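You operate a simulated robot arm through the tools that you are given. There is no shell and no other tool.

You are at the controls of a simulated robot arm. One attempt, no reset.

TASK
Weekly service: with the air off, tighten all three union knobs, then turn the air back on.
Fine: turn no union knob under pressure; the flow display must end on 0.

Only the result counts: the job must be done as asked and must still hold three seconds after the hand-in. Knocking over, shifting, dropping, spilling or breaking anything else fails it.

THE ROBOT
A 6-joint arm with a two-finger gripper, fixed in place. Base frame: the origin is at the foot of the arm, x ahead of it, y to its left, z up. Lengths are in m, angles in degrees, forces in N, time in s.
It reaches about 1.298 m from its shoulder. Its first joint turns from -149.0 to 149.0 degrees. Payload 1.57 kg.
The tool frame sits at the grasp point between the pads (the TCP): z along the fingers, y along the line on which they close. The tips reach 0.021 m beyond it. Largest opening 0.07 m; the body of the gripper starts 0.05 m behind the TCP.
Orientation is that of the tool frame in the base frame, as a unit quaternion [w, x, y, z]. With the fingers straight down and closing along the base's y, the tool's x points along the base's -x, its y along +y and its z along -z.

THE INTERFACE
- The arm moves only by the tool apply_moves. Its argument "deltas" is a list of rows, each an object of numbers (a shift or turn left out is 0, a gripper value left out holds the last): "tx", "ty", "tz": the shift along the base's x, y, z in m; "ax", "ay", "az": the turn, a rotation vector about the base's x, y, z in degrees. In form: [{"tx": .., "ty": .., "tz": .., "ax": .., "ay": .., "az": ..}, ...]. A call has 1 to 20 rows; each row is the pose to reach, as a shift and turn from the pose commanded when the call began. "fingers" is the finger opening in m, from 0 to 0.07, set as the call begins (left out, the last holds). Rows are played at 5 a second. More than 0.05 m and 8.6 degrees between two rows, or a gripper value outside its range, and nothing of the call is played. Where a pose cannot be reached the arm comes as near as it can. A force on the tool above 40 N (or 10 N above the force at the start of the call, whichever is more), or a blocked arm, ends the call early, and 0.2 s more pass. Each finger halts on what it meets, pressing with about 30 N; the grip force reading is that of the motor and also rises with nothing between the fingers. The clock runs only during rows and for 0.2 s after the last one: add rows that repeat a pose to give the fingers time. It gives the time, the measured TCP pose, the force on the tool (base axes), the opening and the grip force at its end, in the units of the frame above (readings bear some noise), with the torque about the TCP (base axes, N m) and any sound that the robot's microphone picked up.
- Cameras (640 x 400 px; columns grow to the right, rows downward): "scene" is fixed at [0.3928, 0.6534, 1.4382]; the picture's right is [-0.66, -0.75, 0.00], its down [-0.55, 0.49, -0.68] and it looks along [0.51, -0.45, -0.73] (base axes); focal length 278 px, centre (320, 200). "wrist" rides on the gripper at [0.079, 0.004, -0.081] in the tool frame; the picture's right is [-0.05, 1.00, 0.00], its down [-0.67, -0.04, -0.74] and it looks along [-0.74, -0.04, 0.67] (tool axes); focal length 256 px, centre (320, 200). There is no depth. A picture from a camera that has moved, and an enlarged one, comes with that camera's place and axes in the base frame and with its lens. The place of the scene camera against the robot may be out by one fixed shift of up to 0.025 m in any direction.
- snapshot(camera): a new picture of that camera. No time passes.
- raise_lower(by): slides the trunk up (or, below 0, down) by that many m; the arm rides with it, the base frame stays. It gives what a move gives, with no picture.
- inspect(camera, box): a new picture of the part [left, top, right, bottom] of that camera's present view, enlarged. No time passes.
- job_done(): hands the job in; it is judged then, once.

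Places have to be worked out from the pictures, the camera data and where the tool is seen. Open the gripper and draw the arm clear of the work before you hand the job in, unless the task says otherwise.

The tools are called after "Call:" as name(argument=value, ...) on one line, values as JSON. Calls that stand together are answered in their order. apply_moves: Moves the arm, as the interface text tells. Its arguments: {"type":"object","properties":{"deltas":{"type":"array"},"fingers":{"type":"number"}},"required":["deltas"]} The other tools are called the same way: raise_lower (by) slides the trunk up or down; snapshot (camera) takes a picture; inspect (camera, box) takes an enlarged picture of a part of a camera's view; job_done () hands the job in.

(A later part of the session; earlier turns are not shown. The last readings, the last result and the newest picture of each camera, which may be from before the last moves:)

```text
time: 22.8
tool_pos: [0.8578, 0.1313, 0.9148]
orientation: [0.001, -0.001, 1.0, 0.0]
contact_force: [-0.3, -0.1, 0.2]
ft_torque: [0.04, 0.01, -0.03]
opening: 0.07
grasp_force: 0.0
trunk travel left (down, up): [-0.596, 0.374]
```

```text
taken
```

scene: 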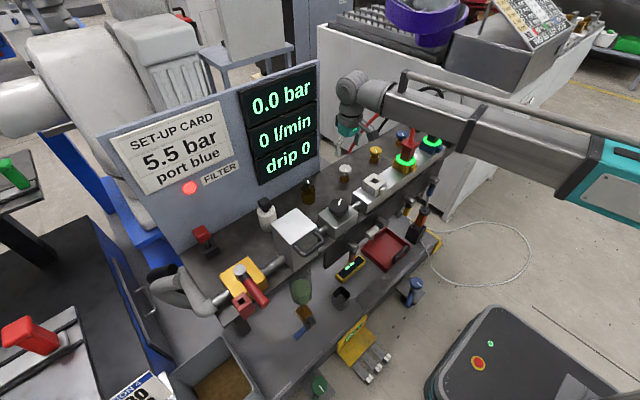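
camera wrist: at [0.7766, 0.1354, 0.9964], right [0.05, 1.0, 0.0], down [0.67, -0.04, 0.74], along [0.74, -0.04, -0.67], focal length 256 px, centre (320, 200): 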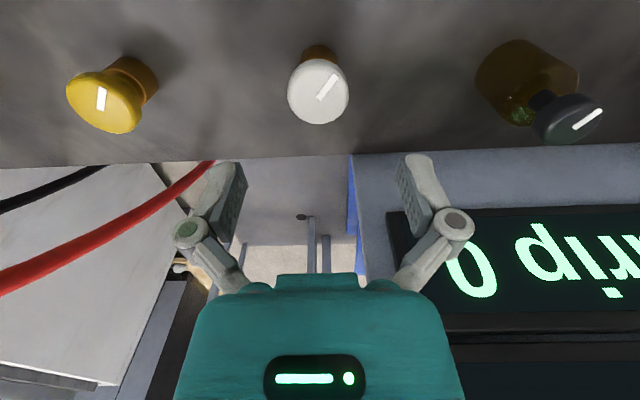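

The white knob sits centred between the open fingers, offset only about 2 mm. I correct that, lower to grip height (TCP ≈0.817) and close on the knob.

Call:
apply_moves(deltas=[{"tx": -0.002, "ty": -0.0012}, {"tx": -0.002, "ty": -0.0012}])

Call:
raise_lower(by=-0.098)

Call:
snapshot(camera="wrist")

Call:
snapshot(camera="scene")

```text
time: 23.4
tool_pos: [0.8559, 0.1301, 0.9153]
orientation: [0.0, 0.0, 1.0, 0.0]
contact_force: [-0.8, 0.3, 0.8]
ft_torque: [0.01, -0.02, -0.02]
opening: 0.07
grasp_force: 0.1
trunk travel left (down, up): [-0.596, 0.374]
```

```text
time: 24.7
tool_pos: [0.856, 0.1311, 0.8165]
orientation: [-0.001, 0.001, 1.0, 0.0]
contact_force: [0.0, -0.4, 0.3]
ft_torque: [-0.01, -0.01, -0.01]
opening: 0.07
grasp_force: 0.0
trunk travel left (down, up): [-0.498, 0.472]
```

```text
taken
camera wrist: at [0.7744, 0.1349, 0.8984], right [0.05, 1.0, 0.0], down [0.67, -0.04, 0.74], along [0.74, -0.04, -0.67], focal length 256 px, centre (320, 200)
```

wrist: 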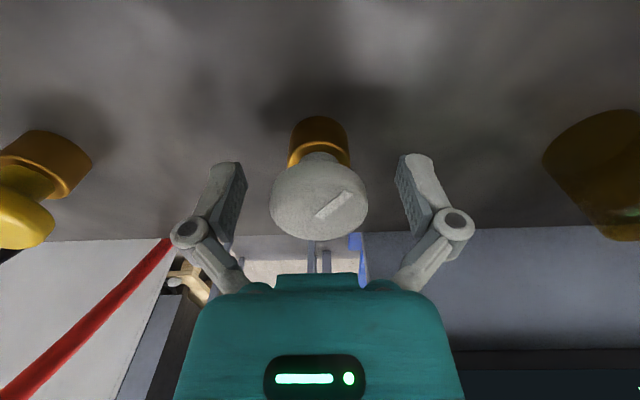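

```text
taken
```

scene: 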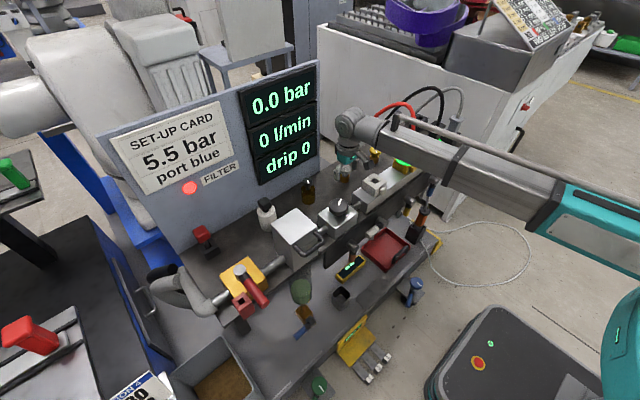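

The knob is centred between the pads. I close the fingers on it and hold.

Call:
apply_moves(deltas=[{"tz": 0}, {"tz": 0}, {"tz": 0}, {"tz": 0}], fingers=0.0)

Call:
snapshot(camera="wrist")

```text
time: 25.7
tool_pos: [0.8557, 0.1299, 0.8172]
orientation: [-0.001, 0.0, 1.0, 0.0]
contact_force: [3.4, -5.8, 8.6]
ft_torque: [-0.1, 0.08, -0.05]
opening: 0.0407
grasp_force: 32.2
trunk travel left (down, up): [-0.498, 0.472]
```

```text
taken
camera wrist: at [0.7743, 0.1341, 0.8988], right [0.05, 1.0, 0.0], down [0.67, -0.04, 0.75], along [0.74, -0.04, -0.67], focal length 256 px, centre (320, 200)
```

wrist: 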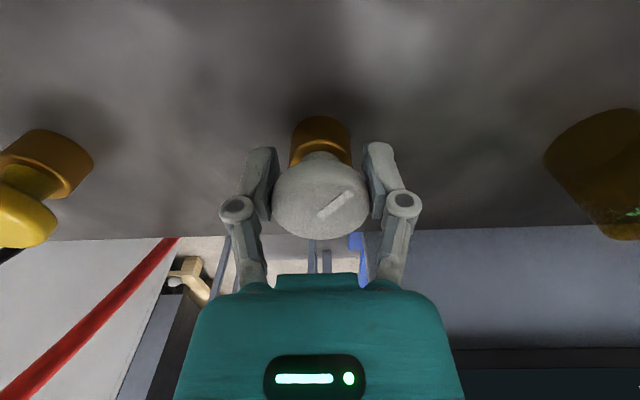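

The grip holds at 0.0407 m opening. I twist clockwise (negative about z) gently by 24° and read the torque.

Call:
apply_moves(deltas=[{"az": -4}, {"az": -8}, {"az": -12}, {"az": -16}, {"az": -20}, {"az": -24}])

Call:
snapshot(camera="wrist")

Call:
inspect(camera="scene", box=[300, 100, 460, 200])

```text
time: 27.1
tool_pos: [0.8553, 0.1324, 0.8164]
orientation: [0.0, 0.208, 0.978, 0.0]
contact_force: [7.7, 2.0, 8.2]
ft_torque: [0.21, 0.17, 0.0]
opening: 0.0403
grasp_force: 32.4
trunk travel left (down, up): [-0.498, 0.472]
```

```text
taken
camera wrist: at [0.7823, 0.1683, 0.8986], right [0.46, 0.89, 0.0], down [0.59, -0.3, 0.74], along [0.66, -0.34, -0.67], focal length 256 px, centre (320, 200)
```

wrist: 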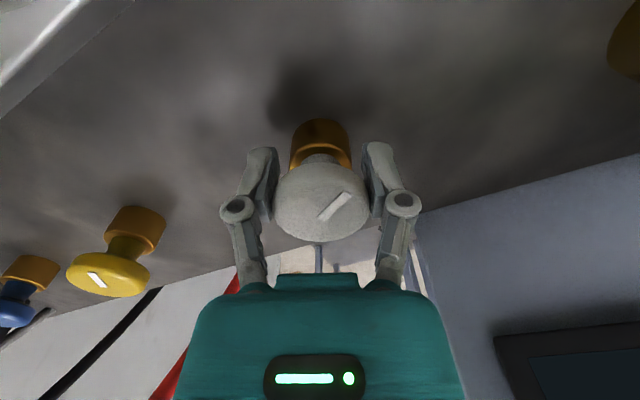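

```text
4.00 times, centred on (380, 150) of scene
camera zoom: at [0.3928, 0.6534, 1.4382], right [-0.66, -0.75, 0.0], down [-0.55, 0.49, -0.68], along [0.51, -0.45, -0.73], focal length 1111 px, centre (80, 400)
```

zoom: 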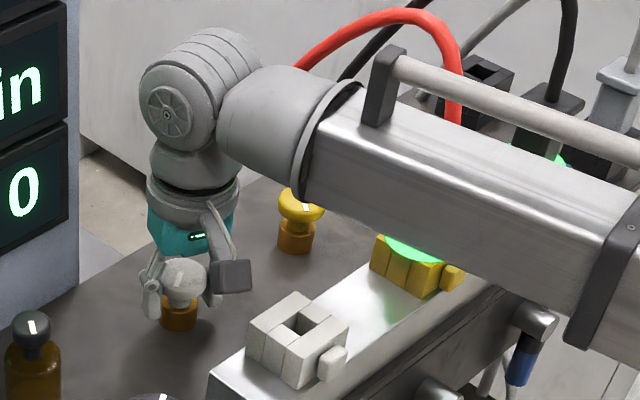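

The knob turns along with the fingers at low torque. I continue clockwise another 48°.

Call:
apply_moves(deltas=[{"az": -6}, {"az": -12}, {"az": -18}, {"az": -24}, {"az": -30}, {"az": -36}, {"az": -42}, {"az": -48}])

Call:
snapshot(camera="wrist")

Call:
inspect(camera="scene", box=[300, 100, 460, 200])

```text
time: 28.6
tool_pos: [0.8576, 0.1336, 0.8162]
orientation: [0.001, 0.502, 0.865, 0.005]
contact_force: [1.4, 4.9, 1.9]
ft_torque: [0.22, -0.06, 0.01]
opening: 0.0401
grasp_force: 31.9
trunk travel left (down, up): [-0.498, 0.472]
stopped in row 7: the force on the tool passed its limit at 41 N (the readings are from after the stop); the commanded pose is now the measured one
```

```text
taken
camera wrist: at [0.8198, 0.2047, 0.8983], right [0.89, 0.45, 0.01], down [0.3, -0.6, 0.74], along [0.34, -0.66, -0.67], focal length 256 px, centre (320, 200)
```

wrist: 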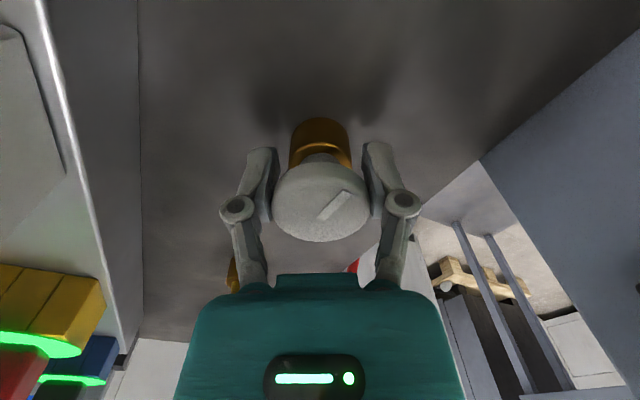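

```text
4.00 times, centred on (380, 150) of scene
camera zoom: at [0.3928, 0.6534, 1.4382], right [-0.66, -0.75, 0.0], down [-0.55, 0.49, -0.68], along [0.51, -0.45, -0.73], focal length 1111 px, centre (80, 400)
```

zoom: 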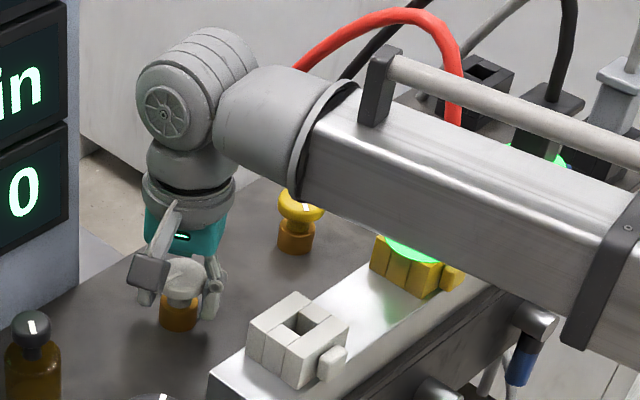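

The twist stopped at about 60° total with a 41 N spike, which looks like the knob's end stop. I try a few more degrees gently to confirm it is really at its stop.

Call:
apply_moves(deltas=[{"az": -1.5}, {"az": -3}, {"az": -3}])

Call:
inspect(camera="wrist", box=[240, 110, 400, 260])

```text
time: 29.4
tool_pos: [0.8574, 0.1335, 0.8167]
orientation: [-0.001, 0.526, 0.851, 0.003]
contact_force: [6.5, 13.9, 2.4]
ft_torque: [0.54, -0.01, 0.06]
opening: 0.0403
grasp_force: 32.6
trunk travel left (down, up): [-0.498, 0.472]
```

```text
2.67 times, centred on (320, 185) of wrist
camera zoom: at [0.8239, 0.2066, 0.8983], right [0.92, 0.4, 0.01], down [0.26, -0.61, 0.74], along [0.3, -0.68, -0.67], focal length 683 px, centre (320, 240)
```

zoom: 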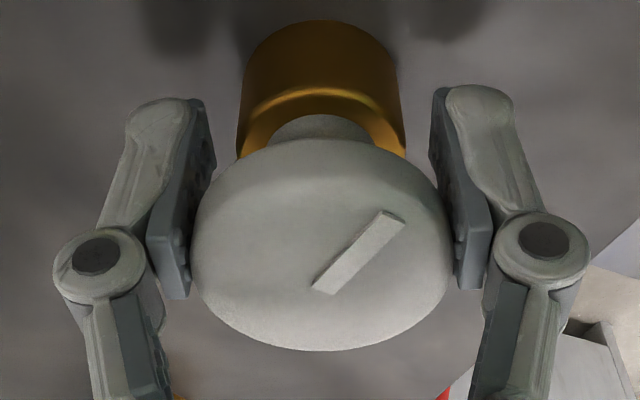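

Torque about z stayed small while the hand turned 3° more, so I am not sure this is the stop. I turn slowly a few more degrees and compare the tick against the fingers.

Call:
apply_moves(deltas=[{"az": -2}, {"az": -4}, {"az": -6}, {"az": -6}])

Call:
inspect(camera="wrist", box=[240, 110, 400, 260])

Call:
inspect(camera="scene", box=[320, 140, 384, 180])

```text
time: 30.4
tool_pos: [0.8587, 0.1336, 0.8158]
orientation: [0.001, 0.569, 0.823, 0.003]
contact_force: [18.9, 14.6, 9.8]
ft_torque: [-0.37, -0.11, 0.78]
opening: 0.0403
grasp_force: 32.4
trunk travel left (down, up): [-0.498, 0.472]
```

```text
2.67 times, centred on (320, 185) of wrist
camera zoom: at [0.8323, 0.2093, 0.8979], right [0.95, 0.3, 0.01], down [0.2, -0.64, 0.74], along [0.23, -0.71, -0.67], focal length 683 px, centre (320, 240)
```

zoom: 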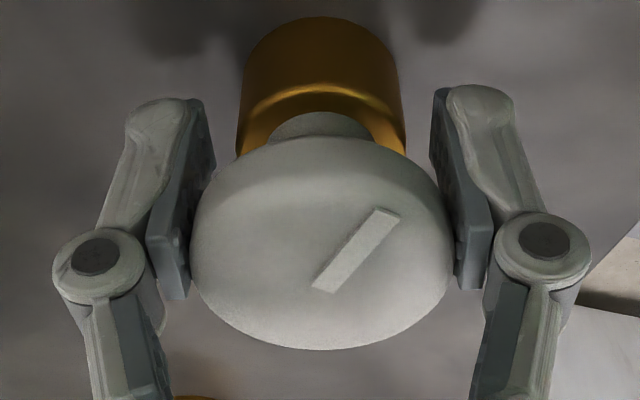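

```text
10.00 times, centred on (352, 160) of scene
camera zoom: at [0.3928, 0.6534, 1.4382], right [-0.66, -0.75, 0.0], down [-0.55, 0.49, -0.68], along [0.51, -0.45, -0.73], focal length 2778 px, centre (0, 600)
```

zoom: 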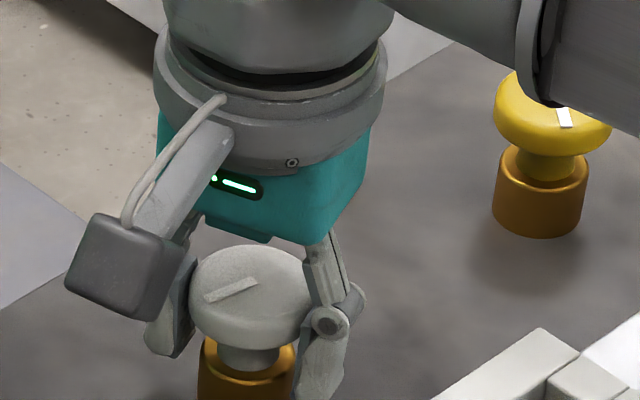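

Torque about z has now risen to 0.78 N·m and the knob has turned roughly 70°. I turn slightly further to see whether it still moves or is at its stop.

Call:
apply_moves(deltas=[{"az": -2}, {"az": -4}, {"az": -6}, {"az": -6}])

Call:
inspect(camera="wrist", box=[240, 110, 400, 260])

Call:
inspect(camera="scene", box=[320, 140, 384, 180])

```text
time: 31.4
tool_pos: [0.8591, 0.1346, 0.8144]
orientation: [0.002, 0.611, 0.791, 0.004]
contact_force: [22.9, 17.3, 4.4]
ft_torque: [-0.12, 0.24, 0.58]
opening: 0.0408
grasp_force: 31.9
trunk travel left (down, up): [-0.498, 0.472]
```

```text
2.67 times, centred on (320, 185) of wrist
camera zoom: at [0.8408, 0.2111, 0.8973], right [0.98, 0.2, 0.01], down [0.13, -0.66, 0.74], along [0.15, -0.73, -0.67], focal length 683 px, centre (320, 240)
```

zoom: 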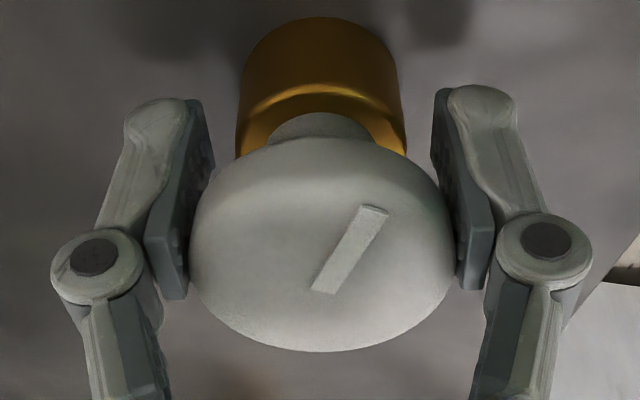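

```text
10.00 times, centred on (352, 160) of scene
camera zoom: at [0.3928, 0.6534, 1.4382], right [-0.66, -0.75, 0.0], down [-0.55, 0.49, -0.68], along [0.51, -0.45, -0.73], focal length 2778 px, centre (0, 600)
```

zoom: 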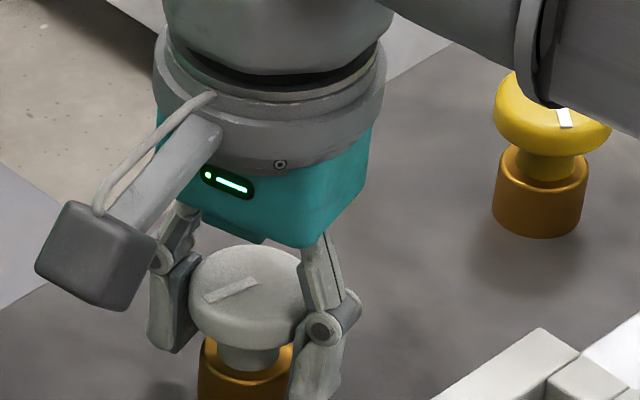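

The tick stayed put in the scene view while the hand turned 6° more, so the white knob is tight on its stop and the pads began to slip. I open the fingers without turning back, then raise.

Call:
apply_moves(deltas=[{"tz": 0}, {"tz": 0}, {"tz": 0}, {"tz": 0}], fingers=0.07)

Call:
inspect(camera="scene", box=[320, 140, 384, 180])

```text
time: 32.4
tool_pos: [0.8563, 0.1323, 0.8175]
orientation: [0.001, 0.612, 0.791, 0.003]
contact_force: [0.5, -0.9, 0.3]
ft_torque: [0.0, -0.01, 0.04]
opening: 0.07
grasp_force: 0.1
trunk travel left (down, up): [-0.498, 0.472]
```

```text
10.00 times, centred on (352, 160) of scene
camera zoom: at [0.3928, 0.6534, 1.4382], right [-0.66, -0.75, 0.0], down [-0.55, 0.49, -0.68], along [0.51, -0.45, -0.73], focal length 2778 px, centre (0, 600)
```

zoom: 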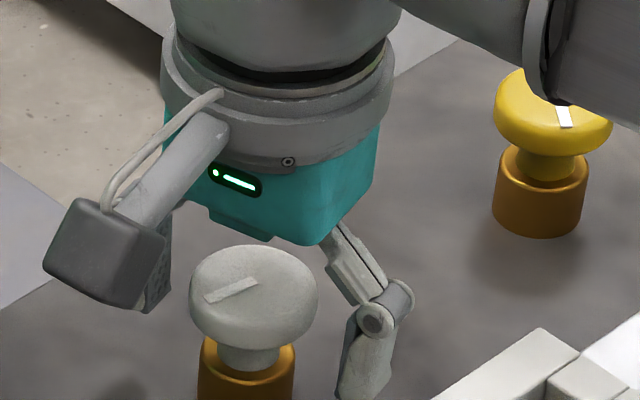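

White knob is released and its tick has not moved. I raise the trunk back to travel height; next I need to lean the gripper sideways because the red and black hoses arch directly over the yellow and blue knobs.

Call:
raise_lower(by=0.3)

Call:
snapshot(camera="wrist")

Call:
inspect(camera="scene", box=[300, 80, 460, 180])

```text
time: 35.4
tool_pos: [0.8571, 0.1326, 1.1174]
orientation: [0.001, 0.61, 0.792, 0.002]
contact_force: [-0.4, -0.4, 0.3]
ft_torque: [0.02, -0.02, 0.01]
opening: 0.07
grasp_force: 0.1
trunk travel left (down, up): [-0.798, 0.172]
```

```text
taken
camera wrist: at [0.8392, 0.2099, 1.1985], right [0.98, 0.2, 0.0], down [0.13, -0.66, 0.74], along [0.15, -0.73, -0.67], focal length 256 px, centre (320, 200)
```

wrist: 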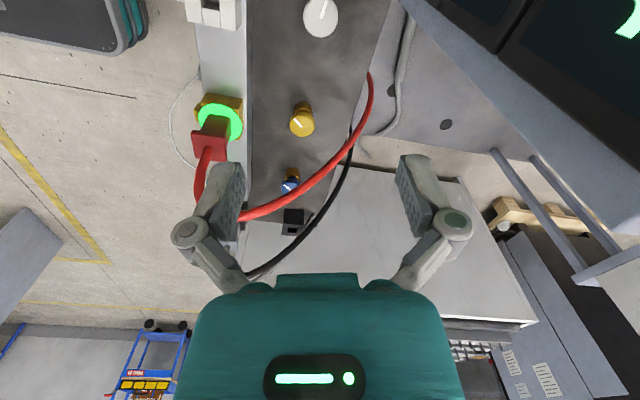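

```text
4.00 times, centred on (380, 130) of scene
camera zoom: at [0.3928, 0.6534, 1.4382], right [-0.66, -0.75, 0.0], down [-0.55, 0.49, -0.68], along [0.51, -0.45, -0.73], focal length 1111 px, centre (80, 480)
```

zoom: 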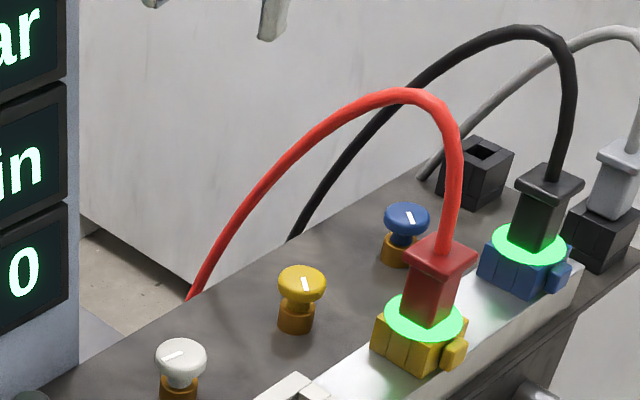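

This side view confirms the red hose arches over the yellow knob (about z≈0.98 there, y≈−0.02). I rotate the hand so the lean will be toward +y/−x (azimuth 120°), then lean 25° about the wrist centre, and check how the arm handles it.

Call:
apply_moves(deltas=[{"az": 5}, {"az": 10}, {"az": 15.3}, {"az": 15.3}])

Call:
apply_moves(deltas=[{"ax": -4.33, "ay": -2.5, "tx": 0.0083, "ty": -0.0143, "tz": 0.0007}, {"ax": -8.66, "ay": -5, "tx": 0.0165, "ty": -0.0286, "tz": 0.0029}, {"ax": -12.99, "ay": -7.5, "tx": 0.0246, "ty": -0.0426, "tz": 0.0065}, {"ax": -17.32, "ay": -10, "tx": 0.0325, "ty": -0.0563, "tz": 0.0115}, {"ax": -21.65, "ay": -12.5, "tx": 0.0401, "ty": -0.0695, "tz": 0.0178}, {"ax": -21.65, "ay": -12.5, "tx": 0.0401, "ty": -0.0695, "tz": 0.0178}])

Call:
snapshot(camera="wrist")

Call:
snapshot(camera="scene")

```text
time: 36.4
tool_pos: [0.8569, 0.1328, 1.1171]
orientation: [0.0, 0.5, 0.866, 0.003]
contact_force: [-0.2, 0.0, -0.7]
ft_torque: [0.02, -0.02, 0.03]
opening: 0.0701
grasp_force: 0.0
trunk travel left (down, up): [-0.798, 0.172]
```

```text
time: 37.8
tool_pos: [0.8977, 0.062, 1.1342]
orientation: [0.189, 0.487, 0.846, -0.106]
contact_force: [-0.1, 0.6, 0.8]
ft_torque: [0.0, -0.03, -0.01]
opening: 0.0699
grasp_force: 0.1
trunk travel left (down, up): [-0.798, 0.172]
```

```text
taken
camera wrist: at [0.8467, 0.1567, 1.1747], right [0.89, 0.46, 0.03], down [0.11, -0.27, 0.96], along [0.45, -0.85, -0.29], focal length 256 px, centre (320, 200)
```

wrist: 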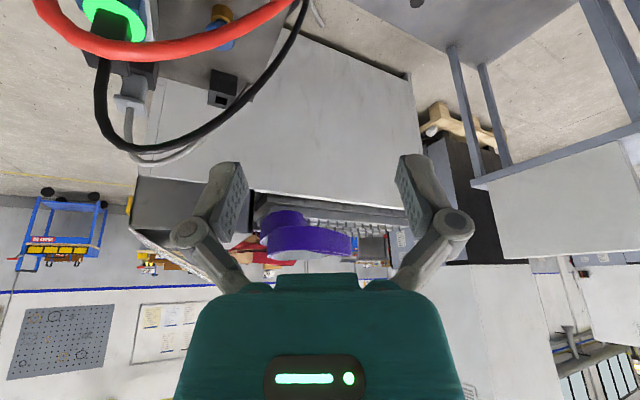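

```text
taken
```

scene: 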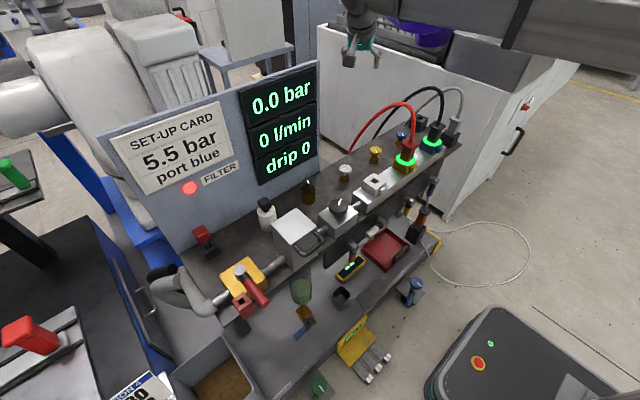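

The lean of 25° worked with no reach problem (wrist centre ≈0.19 m above the TCP). I shift over to y≈0.06, clear of the hose on its white-knob side, then lower to TCP z≈0.87 and look.

Call:
apply_moves(deltas=[{"tx": -0.0136, "ty": -0.001, "az": -2}, {"tx": -0.0271, "ty": -0.002, "az": -4}, {"tx": -0.0407, "ty": -0.002, "az": -5}, {"tx": -0.0407, "ty": -0.002, "az": -5}])

Call:
raise_lower(by=-0.2)

Call:
snapshot(camera="wrist")

Call:
inspect(camera="scene", box=[280, 40, 472, 160])

```text
time: 38.8
tool_pos: [0.8564, 0.062, 1.1333]
orientation: [0.183, 0.524, 0.824, -0.114]
contact_force: [0.6, 0.1, -0.2]
ft_torque: [0.0, 0.02, -0.02]
opening: 0.0701
grasp_force: 0.0
trunk travel left (down, up): [-0.798, 0.172]
```

```text
time: 41.0
tool_pos: [0.8574, 0.0602, 0.9334]
orientation: [0.183, 0.525, 0.824, -0.114]
contact_force: [0.8, 0.8, 0.4]
ft_torque: [0.02, 0.01, 0.0]
opening: 0.07
grasp_force: 0.0
trunk travel left (down, up): [-0.598, 0.372]
```

```text
taken
camera wrist: at [0.8137, 0.1583, 0.9748], right [0.92, 0.38, 0.03], down [0.09, -0.28, 0.96], along [0.37, -0.88, -0.29], focal length 256 px, centre (320, 200)
```

wrist: 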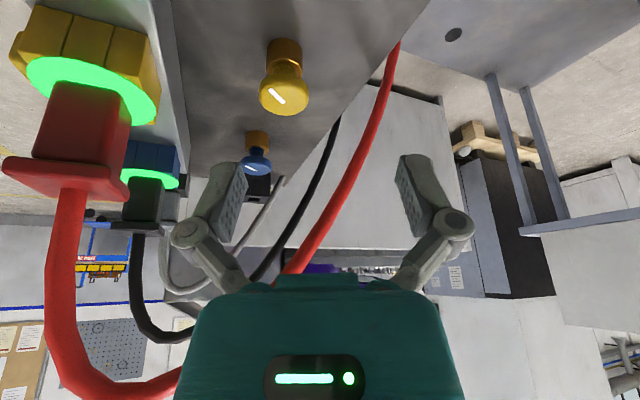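

```text
3.33 times, centred on (376, 100) of scene
camera zoom: at [0.3928, 0.6534, 1.4382], right [-0.66, -0.75, 0.0], down [-0.55, 0.49, -0.68], along [0.51, -0.45, -0.73], focal length 926 px, centre (133, 533)
```

zoom: 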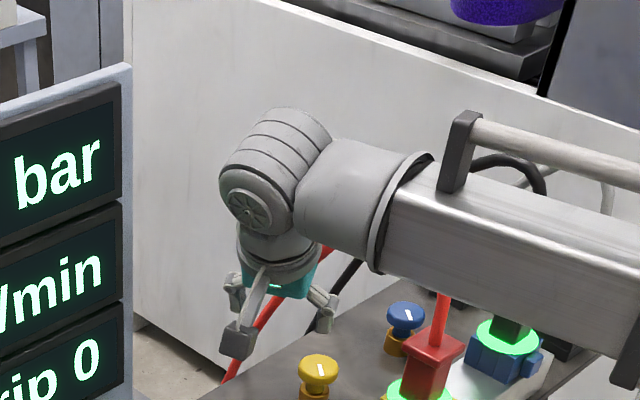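

The hose passes at about z≈0.96–0.98 above the yellow knob; my fingers are beside it with clear space. I lower to grip height (TCP z≈0.817) here at y≈0.06, beside the knob, before sliding in under the hose.

Call:
raise_lower(by=-0.116)

Call:
snapshot(camera="wrist")

Call:
inspect(camera="scene", box=[280, 80, 472, 200])

```text
time: 42.4
tool_pos: [0.8555, 0.0606, 0.8193]
orientation: [0.183, 0.525, 0.823, -0.114]
contact_force: [0.2, 0.6, -0.3]
ft_torque: [-0.03, 0.0, -0.01]
opening: 0.0701
grasp_force: 0.1
trunk travel left (down, up): [-0.482, 0.488]
```

```text
taken
camera wrist: at [0.8137, 0.1583, 0.8588], right [0.92, 0.38, 0.03], down [0.09, -0.28, 0.96], along [0.37, -0.88, -0.29], focal length 256 px, centre (320, 200)
```

wrist: 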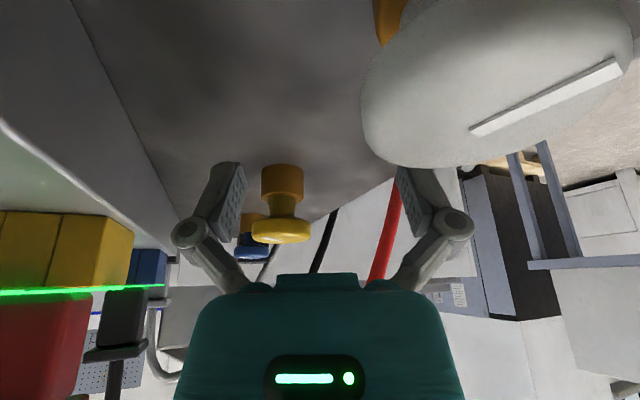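

```text
3.33 times, centred on (376, 140) of scene
camera zoom: at [0.3928, 0.6534, 1.4382], right [-0.66, -0.75, 0.0], down [-0.55, 0.49, -0.68], along [0.51, -0.45, -0.73], focal length 926 px, centre (133, 400)
```

zoom: 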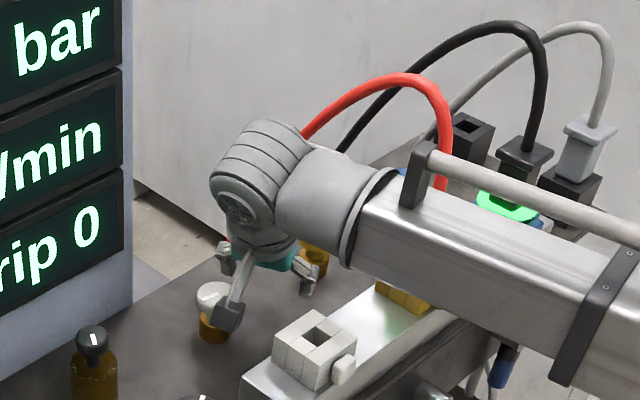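

The yellow knob is ahead between the fingers and nothing is touching. I slide in −y under the hose to place the pads around the knob.

Call:
apply_moves(deltas=[{"ty": -0.02}, {"ty": -0.04}, {"tx": 0.0005, "ty": -0.06}, {"tx": 0.001, "ty": -0.0797}, {"tx": 0.001, "ty": -0.0797}])

Call:
snapshot(camera="wrist")

Call:
inspect(camera="scene", box=[300, 80, 460, 180])

```text
time: 43.6
tool_pos: [0.858, -0.0186, 0.8175]
orientation: [0.182, 0.524, 0.824, -0.114]
contact_force: [-0.2, 0.4, 0.7]
ft_torque: [0.0, -0.02, 0.0]
opening: 0.0699
grasp_force: 0.1
trunk travel left (down, up): [-0.482, 0.488]
```

```text
taken
camera wrist: at [0.8152, 0.079, 0.8588], right [0.92, 0.38, 0.03], down [0.09, -0.28, 0.96], along [0.37, -0.88, -0.29], focal length 256 px, centre (320, 200)
```

wrist: 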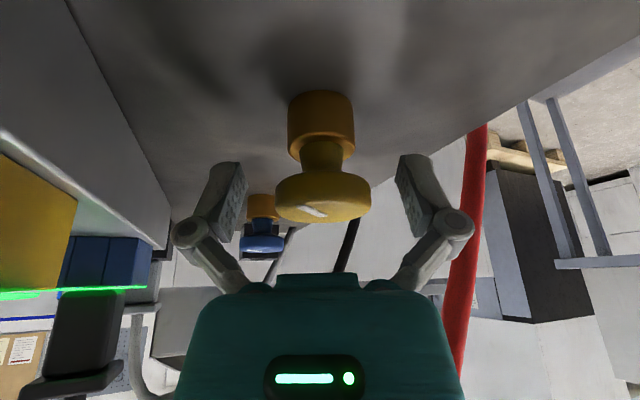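

```text
4.00 times, centred on (380, 130) of scene
camera zoom: at [0.3928, 0.6534, 1.4382], right [-0.66, -0.75, 0.0], down [-0.55, 0.49, -0.68], along [0.51, -0.45, -0.73], focal length 1111 px, centre (80, 480)
```

zoom: 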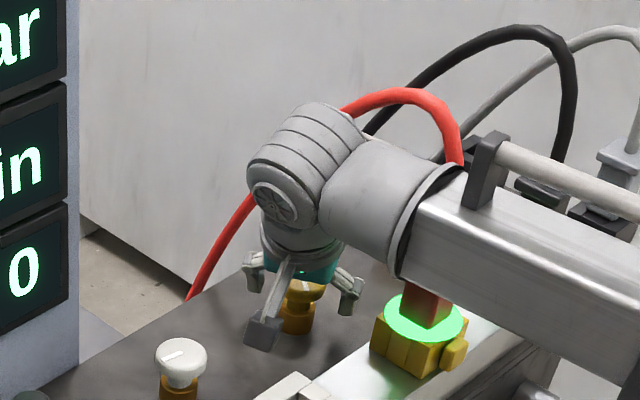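

The yellow knob is centred between the pads (column 322 vs 320) with no contact force, and the wrist is clear of the hose. I close the grip.

Call:
apply_moves(deltas=[{"tz": 0}, {"tz": 0}, {"tz": 0}, {"tz": 0}], fingers=0.0)

Call:
inspect(camera="wrist", box=[240, 110, 400, 260])

```text
time: 44.6
tool_pos: [0.8589, -0.0173, 0.8192]
orientation: [0.183, 0.523, 0.825, -0.112]
contact_force: [9.9, 4.3, 10.5]
ft_torque: [0.01, 0.03, 0.01]
opening: 0.0409
grasp_force: 31.5
trunk travel left (down, up): [-0.482, 0.488]
```

```text
2.67 times, centred on (320, 185) of wrist
camera zoom: at [0.8158, 0.0798, 0.8589], right [0.92, 0.38, 0.03], down [0.09, -0.28, 0.96], along [0.37, -0.88, -0.29], focal length 683 px, centre (320, 240)
```

zoom: 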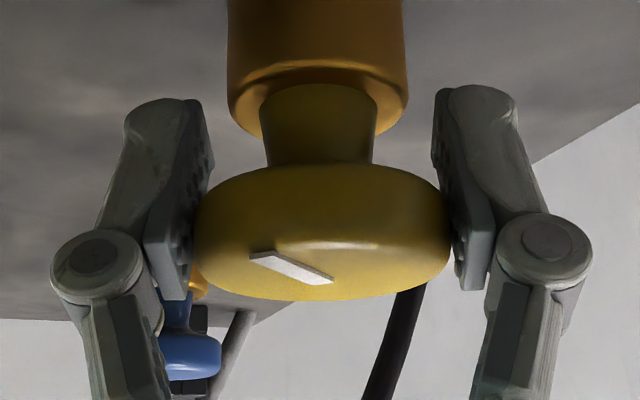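

The grip holds (0.0409 m) with a light side load toward +x, so I offset the command by 1 mm that way and twist clockwise 30° first.

Call:
apply_moves(deltas=[{"tx": 0.0005, "ty": 0.0002, "az": -5}, {"tx": 0.001, "ty": 0.0004, "az": -10}, {"tx": 0.001, "ty": 0.0004, "az": -15}, {"tx": 0.001, "ty": 0.0004, "az": -20}, {"tx": 0.001, "ty": 0.0004, "az": -25}, {"tx": 0.001, "ty": 0.0004, "az": -30}])

Call:
inspect(camera="wrist", box=[240, 110, 400, 260])

Call:
inspect(camera="scene", box=[300, 80, 460, 180])

```text
time: 46.0
tool_pos: [0.8599, -0.0179, 0.8188]
orientation: [0.148, 0.72, 0.66, -0.157]
contact_force: [19.1, 10.6, 15.0]
ft_torque: [0.22, -0.01, 0.04]
opening: 0.0407
grasp_force: 32.1
trunk travel left (down, up): [-0.482, 0.488]
```

```text
2.67 times, centred on (320, 185) of wrist
camera zoom: at [0.8715, 0.0876, 0.8586], right [0.99, -0.13, 0.03], down [-0.07, -0.29, 0.96], along [-0.12, -0.95, -0.29], focal length 683 px, centre (320, 240)
```

zoom: 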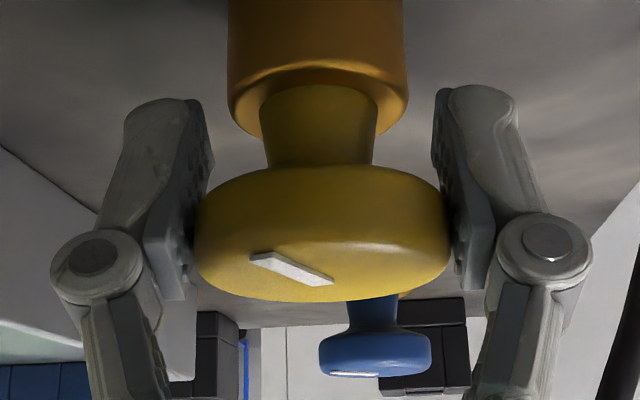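

```text
4.00 times, centred on (380, 130) of scene
camera zoom: at [0.3928, 0.6534, 1.4382], right [-0.66, -0.75, 0.0], down [-0.55, 0.49, -0.68], along [0.51, -0.45, -0.73], focal length 1111 px, centre (80, 480)
```

zoom: 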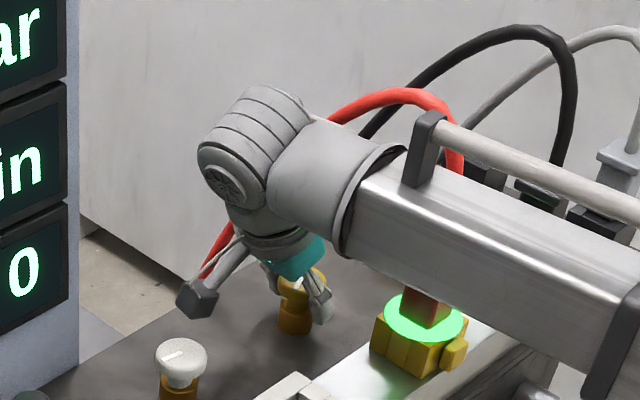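

The knob follows (tick fixed relative to the fingers, 30° done), with the side load showing the knob axis ~2 mm further +x. I shift that way and continue 25° more.

Call:
apply_moves(deltas=[{"tx": 0.001, "ty": 0.0004}, {"tx": 0.002, "ty": 0.0008, "az": -5}, {"tx": 0.002, "ty": 0.0008, "az": -10}, {"tx": 0.002, "ty": 0.0008, "az": -15}, {"tx": 0.002, "ty": 0.0008, "az": -20}, {"tx": 0.002, "ty": 0.0008, "az": -25}])

Call:
inspect(camera="wrist", box=[240, 110, 400, 260])

Call:
inspect(camera="scene", box=[300, 80, 460, 180])

```text
time: 47.4
tool_pos: [0.8623, -0.0178, 0.8177]
orientation: [0.109, 0.847, 0.487, -0.186]
contact_force: [7.6, 1.2, 4.6]
ft_torque: [-0.3, 0.52, 0.01]
opening: 0.0408
grasp_force: 32.1
trunk travel left (down, up): [-0.482, 0.488]
```

```text
2.67 times, centred on (320, 185) of wrist
camera zoom: at [0.9161, 0.0717, 0.8585], right [0.84, -0.54, 0.03], down [-0.18, -0.23, 0.96], along [-0.51, -0.81, -0.29], focal length 683 px, centre (320, 240)
```

zoom: 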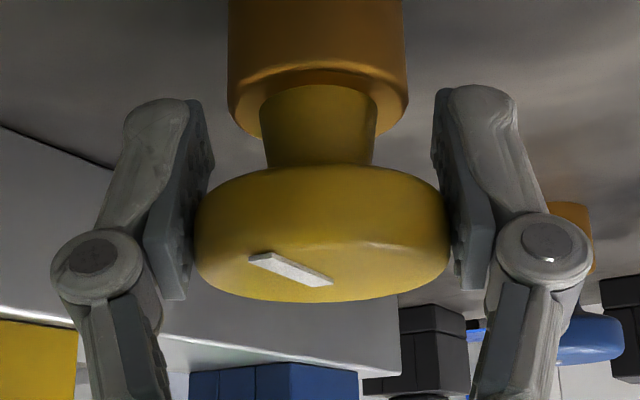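

```text
4.00 times, centred on (380, 130) of scene
camera zoom: at [0.3928, 0.6534, 1.4382], right [-0.66, -0.75, 0.0], down [-0.55, 0.49, -0.68], along [0.51, -0.45, -0.73], focal length 1111 px, centre (80, 480)
```

zoom: 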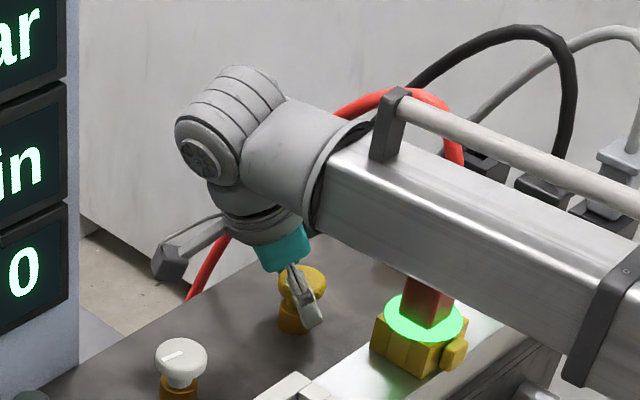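

55° done and the tick still moves rigidly with the fingers. To keep the wrist clear of the hose I regrasp: open, then rotate the hand back 40° around the knob.

Call:
apply_moves(deltas=[{"tz": 0}, {"tz": 0}, {"tz": 0}], fingers=0.07)

Call:
snapshot(camera="wrist")

```text
time: 48.2
tool_pos: [0.8616, -0.0173, 0.8179]
orientation: [0.11, 0.846, 0.488, -0.186]
contact_force: [-0.7, -0.6, 0.3]
ft_torque: [0.03, 0.03, 0.06]
opening: 0.0699
grasp_force: 0.0
trunk travel left (down, up): [-0.482, 0.488]
```

```text
taken
camera wrist: at [0.9156, 0.0718, 0.8587], right [0.84, -0.54, 0.03], down [-0.18, -0.23, 0.96], along [-0.51, -0.81, -0.29], focal length 256 px, centre (320, 200)
```

wrist: 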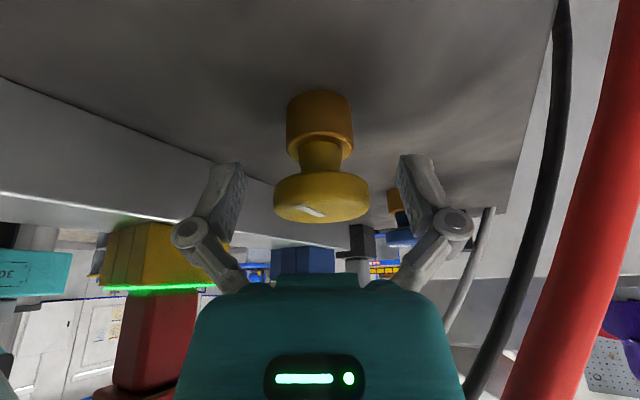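

Released cleanly; combining the two centrings puts the yellow knob axis at about (0.858, −0.020). I rotate the open hand back 40° and centre on that point.

Call:
apply_moves(deltas=[{"tx": -0.0003, "ty": -0.0005, "az": 8}, {"tx": -0.0006, "ty": -0.001, "az": 16}, {"tx": -0.0009, "ty": -0.0015, "az": 24}, {"tx": -0.0012, "ty": -0.002, "az": 32}, {"tx": -0.0012, "ty": -0.0022, "az": 40}, {"tx": -0.0012, "ty": -0.0022, "az": 40}])

Call:
snapshot(camera="wrist")

```text
time: 49.6
tool_pos: [0.8593, -0.0192, 0.8177]
orientation: [0.167, 0.628, 0.748, -0.136]
contact_force: [0.0, 0.4, 0.4]
ft_torque: [0.01, 0.0, 0.0]
opening: 0.0703
grasp_force: 0.1
trunk travel left (down, up): [-0.482, 0.488]
```

```text
taken
camera wrist: at [0.843, 0.0849, 0.8588], right [0.99, 0.13, 0.03], down [0.01, -0.29, 0.96], along [0.13, -0.95, -0.29], focal length 256 px, centre (320, 200)
```

wrist: 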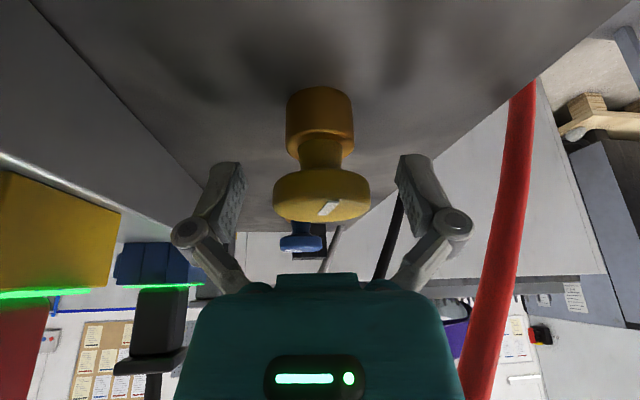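

The knob is still centred (column 321) with zero force. I close the grip again and twist clockwise 20°, watching the torque.

Call:
apply_moves(deltas=[{"tz": 0}, {"tz": 0}, {"tz": 0}, {"tz": 0}], fingers=0.0)

Call:
apply_moves(deltas=[{"az": -4}, {"az": -8}, {"az": -12}, {"az": -16}, {"az": -16}])

Call:
inspect(camera="wrist", box=[240, 110, 400, 260])

Call:
inspect(camera="scene", box=[340, 120, 404, 160])

```text
time: 50.6
tool_pos: [0.8595, -0.0201, 0.8191]
orientation: [0.168, 0.627, 0.749, -0.136]
contact_force: [8.9, 3.2, 10.1]
ft_torque: [0.01, 0.06, -0.04]
opening: 0.0405
grasp_force: 31.9
trunk travel left (down, up): [-0.482, 0.488]
```

```text
time: 51.8
tool_pos: [0.8605, -0.0189, 0.817]
orientation: [0.145, 0.726, 0.653, -0.159]
contact_force: [13.3, 3.8, 1.4]
ft_torque: [0.13, 0.09, 0.54]
opening: 0.0404
grasp_force: 32.0
trunk travel left (down, up): [-0.482, 0.488]
```

```text
2.67 times, centred on (320, 185) of wrist
camera zoom: at [0.8735, 0.0859, 0.858], right [0.99, -0.15, 0.03], down [-0.07, -0.29, 0.96], along [-0.14, -0.95, -0.29], focal length 683 px, centre (320, 240)
```

zoom: 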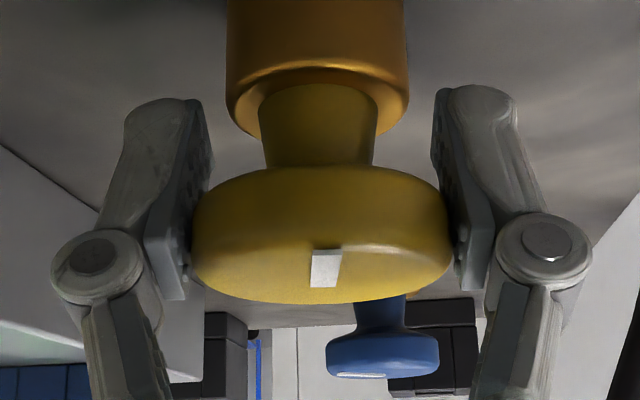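

```text
10.00 times, centred on (372, 140) of scene
camera zoom: at [0.3928, 0.6534, 1.4382], right [-0.66, -0.75, 0.0], down [-0.55, 0.49, -0.68], along [0.51, -0.45, -0.73], focal length 2778 px, centre (-200, 800)
```

zoom: 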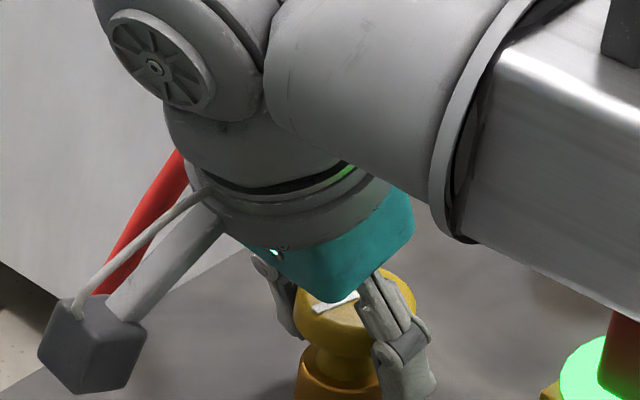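

Torque is up to 0.54 N·m and the tick shows the pads slipping around the knob, so the stop is reached. I verify with a few more degrees and compare the tick in the scene view.

Call:
apply_moves(deltas=[{"az": -4}, {"az": -8}, {"az": -8}])

Call:
inspect(camera="wrist", box=[240, 110, 400, 260])

Call:
inspect(camera="scene", box=[340, 120, 404, 160])

```text
time: 52.6
tool_pos: [0.8598, -0.0193, 0.818]
orientation: [0.134, 0.77, 0.601, -0.169]
contact_force: [10.2, 0.1, -1.6]
ft_torque: [-0.01, 0.02, 0.35]
opening: 0.0406
grasp_force: 32.4
trunk travel left (down, up): [-0.482, 0.488]
```

```text
2.67 times, centred on (320, 185) of wrist
camera zoom: at [0.8879, 0.0819, 0.8578], right [0.96, -0.29, 0.03], down [-0.11, -0.27, 0.96], along [-0.27, -0.92, -0.29], focal length 683 px, centre (320, 240)
```

zoom: 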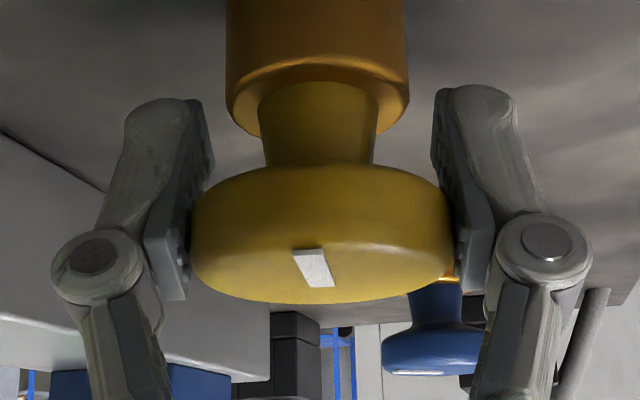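

```text
10.00 times, centred on (372, 140) of scene
camera zoom: at [0.3928, 0.6534, 1.4382], right [-0.66, -0.75, 0.0], down [-0.55, 0.49, -0.68], along [0.51, -0.45, -0.73], focal length 2778 px, centre (-200, 800)
```

zoom: 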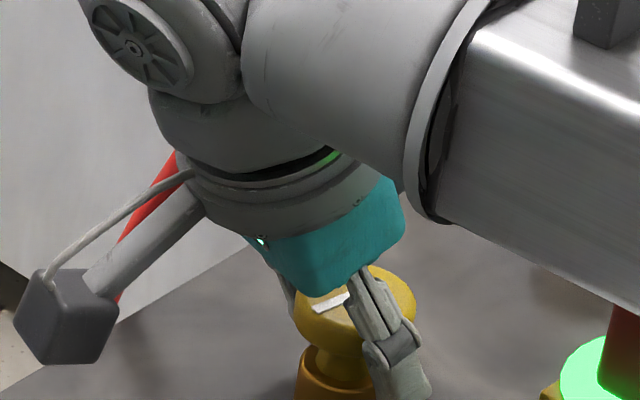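

The tick did not move in the scene view while the pads slipped, so yellow is tight. I open, rotate the open hand back to the entry azimuth (115°) and slide out the way I came.

Call:
apply_moves(deltas=[{"tz": 0}, {"tz": 0}, {"tz": 0}], fingers=0.07)

Call:
apply_moves(deltas=[{"az": 8}, {"az": 16}, {"az": 24}, {"az": 32}, {"az": 39}, {"az": 39, "ty": 0.02}, {"az": 39, "ty": 0.045}, {"az": 39, "ty": 0.07, "tx": -0.001}, {"az": 39, "ty": 0.08, "tx": -0.002}, {"az": 39, "ty": 0.08, "tx": -0.002}])

Call:
snapshot(camera="wrist")

Call:
inspect(camera="scene", box=[300, 80, 460, 180])

```text
time: 53.4
tool_pos: [0.8597, -0.0204, 0.8186]
orientation: [0.135, 0.769, 0.602, -0.168]
contact_force: [-0.3, -0.5, -0.5]
ft_torque: [-0.01, -0.01, -0.02]
opening: 0.0698
grasp_force: 0.1
trunk travel left (down, up): [-0.482, 0.488]
```

```text
time: 55.6
tool_pos: [0.855, 0.0609, 0.818]
orientation: [0.182, 0.525, 0.824, -0.113]
contact_force: [-1.0, 0.7, 0.6]
ft_torque: [0.0, 0.04, 0.0]
opening: 0.07
grasp_force: 0.0
trunk travel left (down, up): [-0.482, 0.488]
```

```text
taken
camera wrist: at [0.8126, 0.1577, 0.8587], right [0.92, 0.38, 0.03], down [0.09, -0.28, 0.96], along [0.37, -0.88, -0.29], focal length 256 px, centre (320, 200)
```

wrist: 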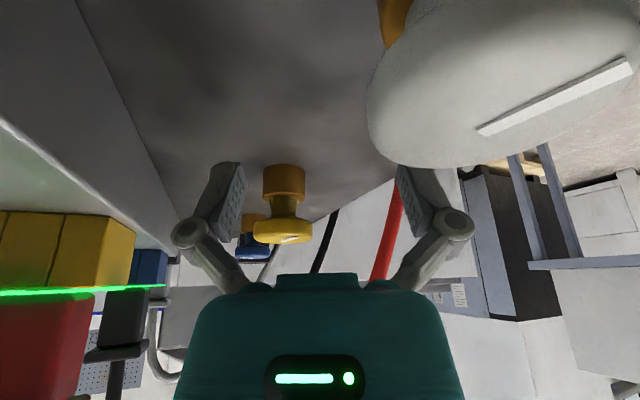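

```text
4.00 times, centred on (380, 130) of scene
camera zoom: at [0.3928, 0.6534, 1.4382], right [-0.66, -0.75, 0.0], down [-0.55, 0.49, -0.68], along [0.51, -0.45, -0.73], focal length 1111 px, centre (80, 480)
```

zoom: 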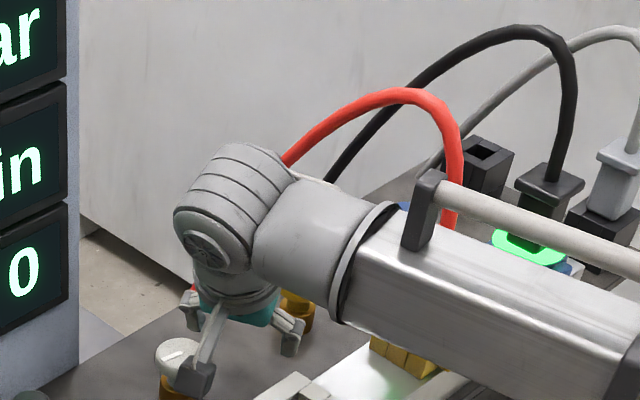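

White and yellow ticks look alike now (both tight). For blue I must come down between the red (y≈−0.02) and black (y≈−0.17) hoses, so I raise well above them and bring the hand upright with the camera on the +y side.

Call:
raise_lower(by=0.35)

Call:
apply_moves(deltas=[{"ax": 4.53, "ay": 2.11, "tx": -0.0068, "ty": 0.0146, "tz": -0.0065}, {"ax": 9.06, "ay": 4.23, "tx": -0.0136, "ty": 0.0291, "tz": -0.0115}, {"ax": 13.6, "ay": 6.34, "tx": -0.0203, "ty": 0.0437, "tz": -0.0149}, {"ax": 18.13, "ay": 8.45, "tx": -0.0271, "ty": 0.0582, "tz": -0.0171}, {"ax": 22.66, "ay": 10.57, "tx": -0.0339, "ty": 0.0728, "tz": -0.0178}, {"ax": 22.66, "ay": 10.57, "tx": -0.0339, "ty": 0.0728, "tz": -0.0178}])

Call:
apply_moves(deltas=[{"az": -8}, {"az": -16}, {"az": -25}, {"az": -25, "ty": -0.04}, {"az": -25, "ty": -0.08}, {"az": -25, "ty": -0.12, "tx": 0.01}, {"az": -25, "ty": -0.16, "tx": 0.02}, {"az": -25, "ty": -0.2, "tx": 0.037}, {"az": -25, "ty": -0.2, "tx": 0.037}])

Call:
snapshot(camera="wrist")

Call:
inspect(camera="scene", box=[300, 0, 540, 150])

```text
time: 59.0
tool_pos: [0.8549, 0.0601, 1.1684]
orientation: [0.183, 0.524, 0.824, -0.114]
contact_force: [1.0, 0.4, 0.5]
ft_torque: [0.04, 0.0, -0.03]
opening: 0.07
grasp_force: 0.1
trunk travel left (down, up): [-0.832, 0.138]
```

```text
time: 60.4
tool_pos: [0.8224, 0.1338, 1.15]
orientation: [0.0, 0.536, 0.844, 0.003]
contact_force: [0.4, -0.2, 0.2]
ft_torque: [-0.04, -0.01, 0.01]
opening: 0.0701
grasp_force: 0.1
trunk travel left (down, up): [-0.832, 0.138]
```

```text
refused: row 3 steps farther than a row can; nothing moved
```

```text
taken
camera wrist: at [0.7911, 0.207, 1.2327], right [0.93, 0.37, 0.0], down [0.25, -0.62, 0.74], along [0.28, -0.69, -0.67], focal length 256 px, centre (320, 200)
```

wrist: 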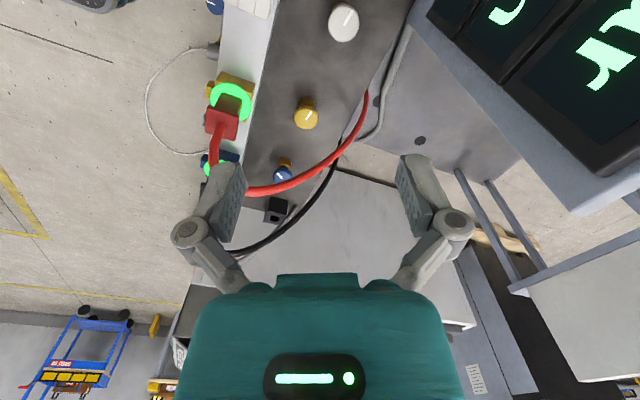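

```text
2.67 times, centred on (420, 75) of scene
camera zoom: at [0.3928, 0.6534, 1.4382], right [-0.66, -0.75, 0.0], down [-0.55, 0.49, -0.68], along [0.51, -0.45, -0.73], focal length 741 px, centre (53, 533)
```

zoom: 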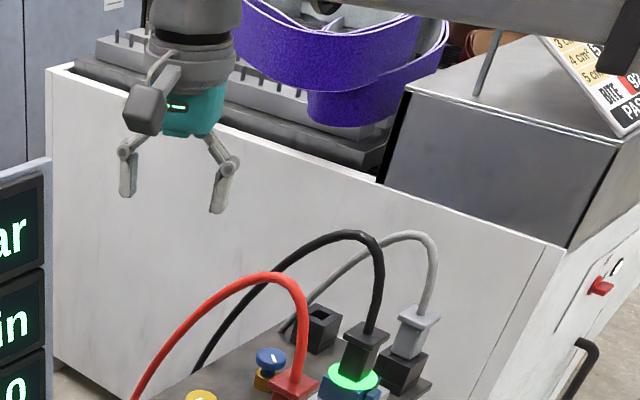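

A 9° step was refused, so nothing moved; the hand is upright at (0.822, 0.134, 1.150). I repeat with smaller turns and move over the gap at (0.858, −0.14).

Call:
apply_moves(deltas=[{"az": -8}, {"az": -16}, {"az": -24}, {"az": -25, "ty": -0.04}, {"az": -25, "ty": -0.08, "tx": 0.005}, {"az": -25, "ty": -0.12, "tx": 0.012}, {"az": -25, "ty": -0.16, "tx": 0.02}, {"az": -25, "ty": -0.2, "tx": 0.028}, {"az": -25, "ty": -0.24, "tx": 0.0356}, {"az": -25, "ty": -0.274, "tx": 0.0356}, {"az": -25, "ty": -0.274, "tx": 0.0356}])

Call:
snapshot(camera="wrist")

Call:
snapshot(camera="scene")

```text
time: 62.8
tool_pos: [0.8586, -0.1393, 1.1512]
orientation: [0.001, 0.707, 0.707, 0.003]
contact_force: [0.3, -0.4, -0.2]
ft_torque: [0.02, 0.0, 0.0]
opening: 0.07
grasp_force: 0.0
out of reach, approached as far as the arm can: row 6, 7
trunk travel left (down, up): [-0.832, 0.138]
```

```text
taken
camera wrist: at [0.8602, -0.0619, 1.2326], right [1.0, -0.05, 0.0], down [-0.04, -0.67, 0.74], along [-0.04, -0.74, -0.67], focal length 256 px, centre (320, 200)
```

wrist: 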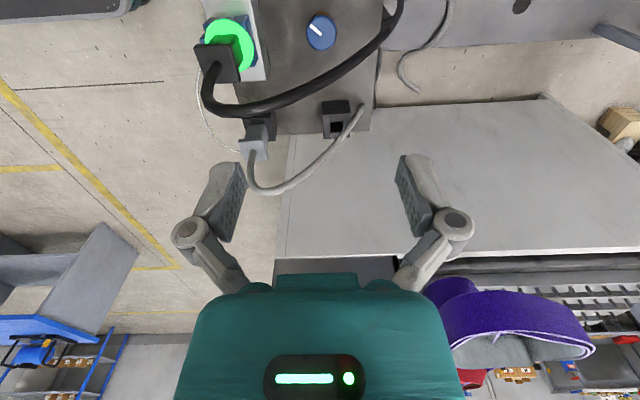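

```text
taken
```

scene: 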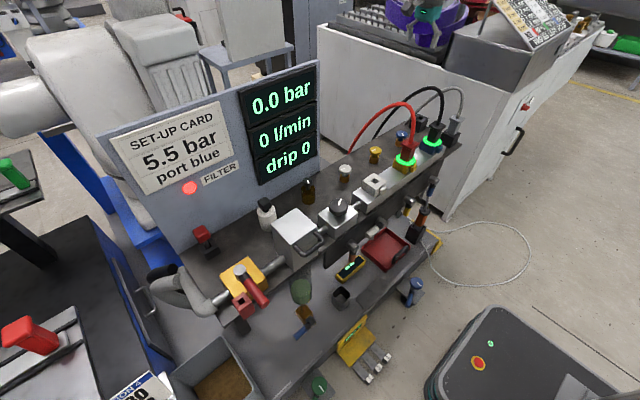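

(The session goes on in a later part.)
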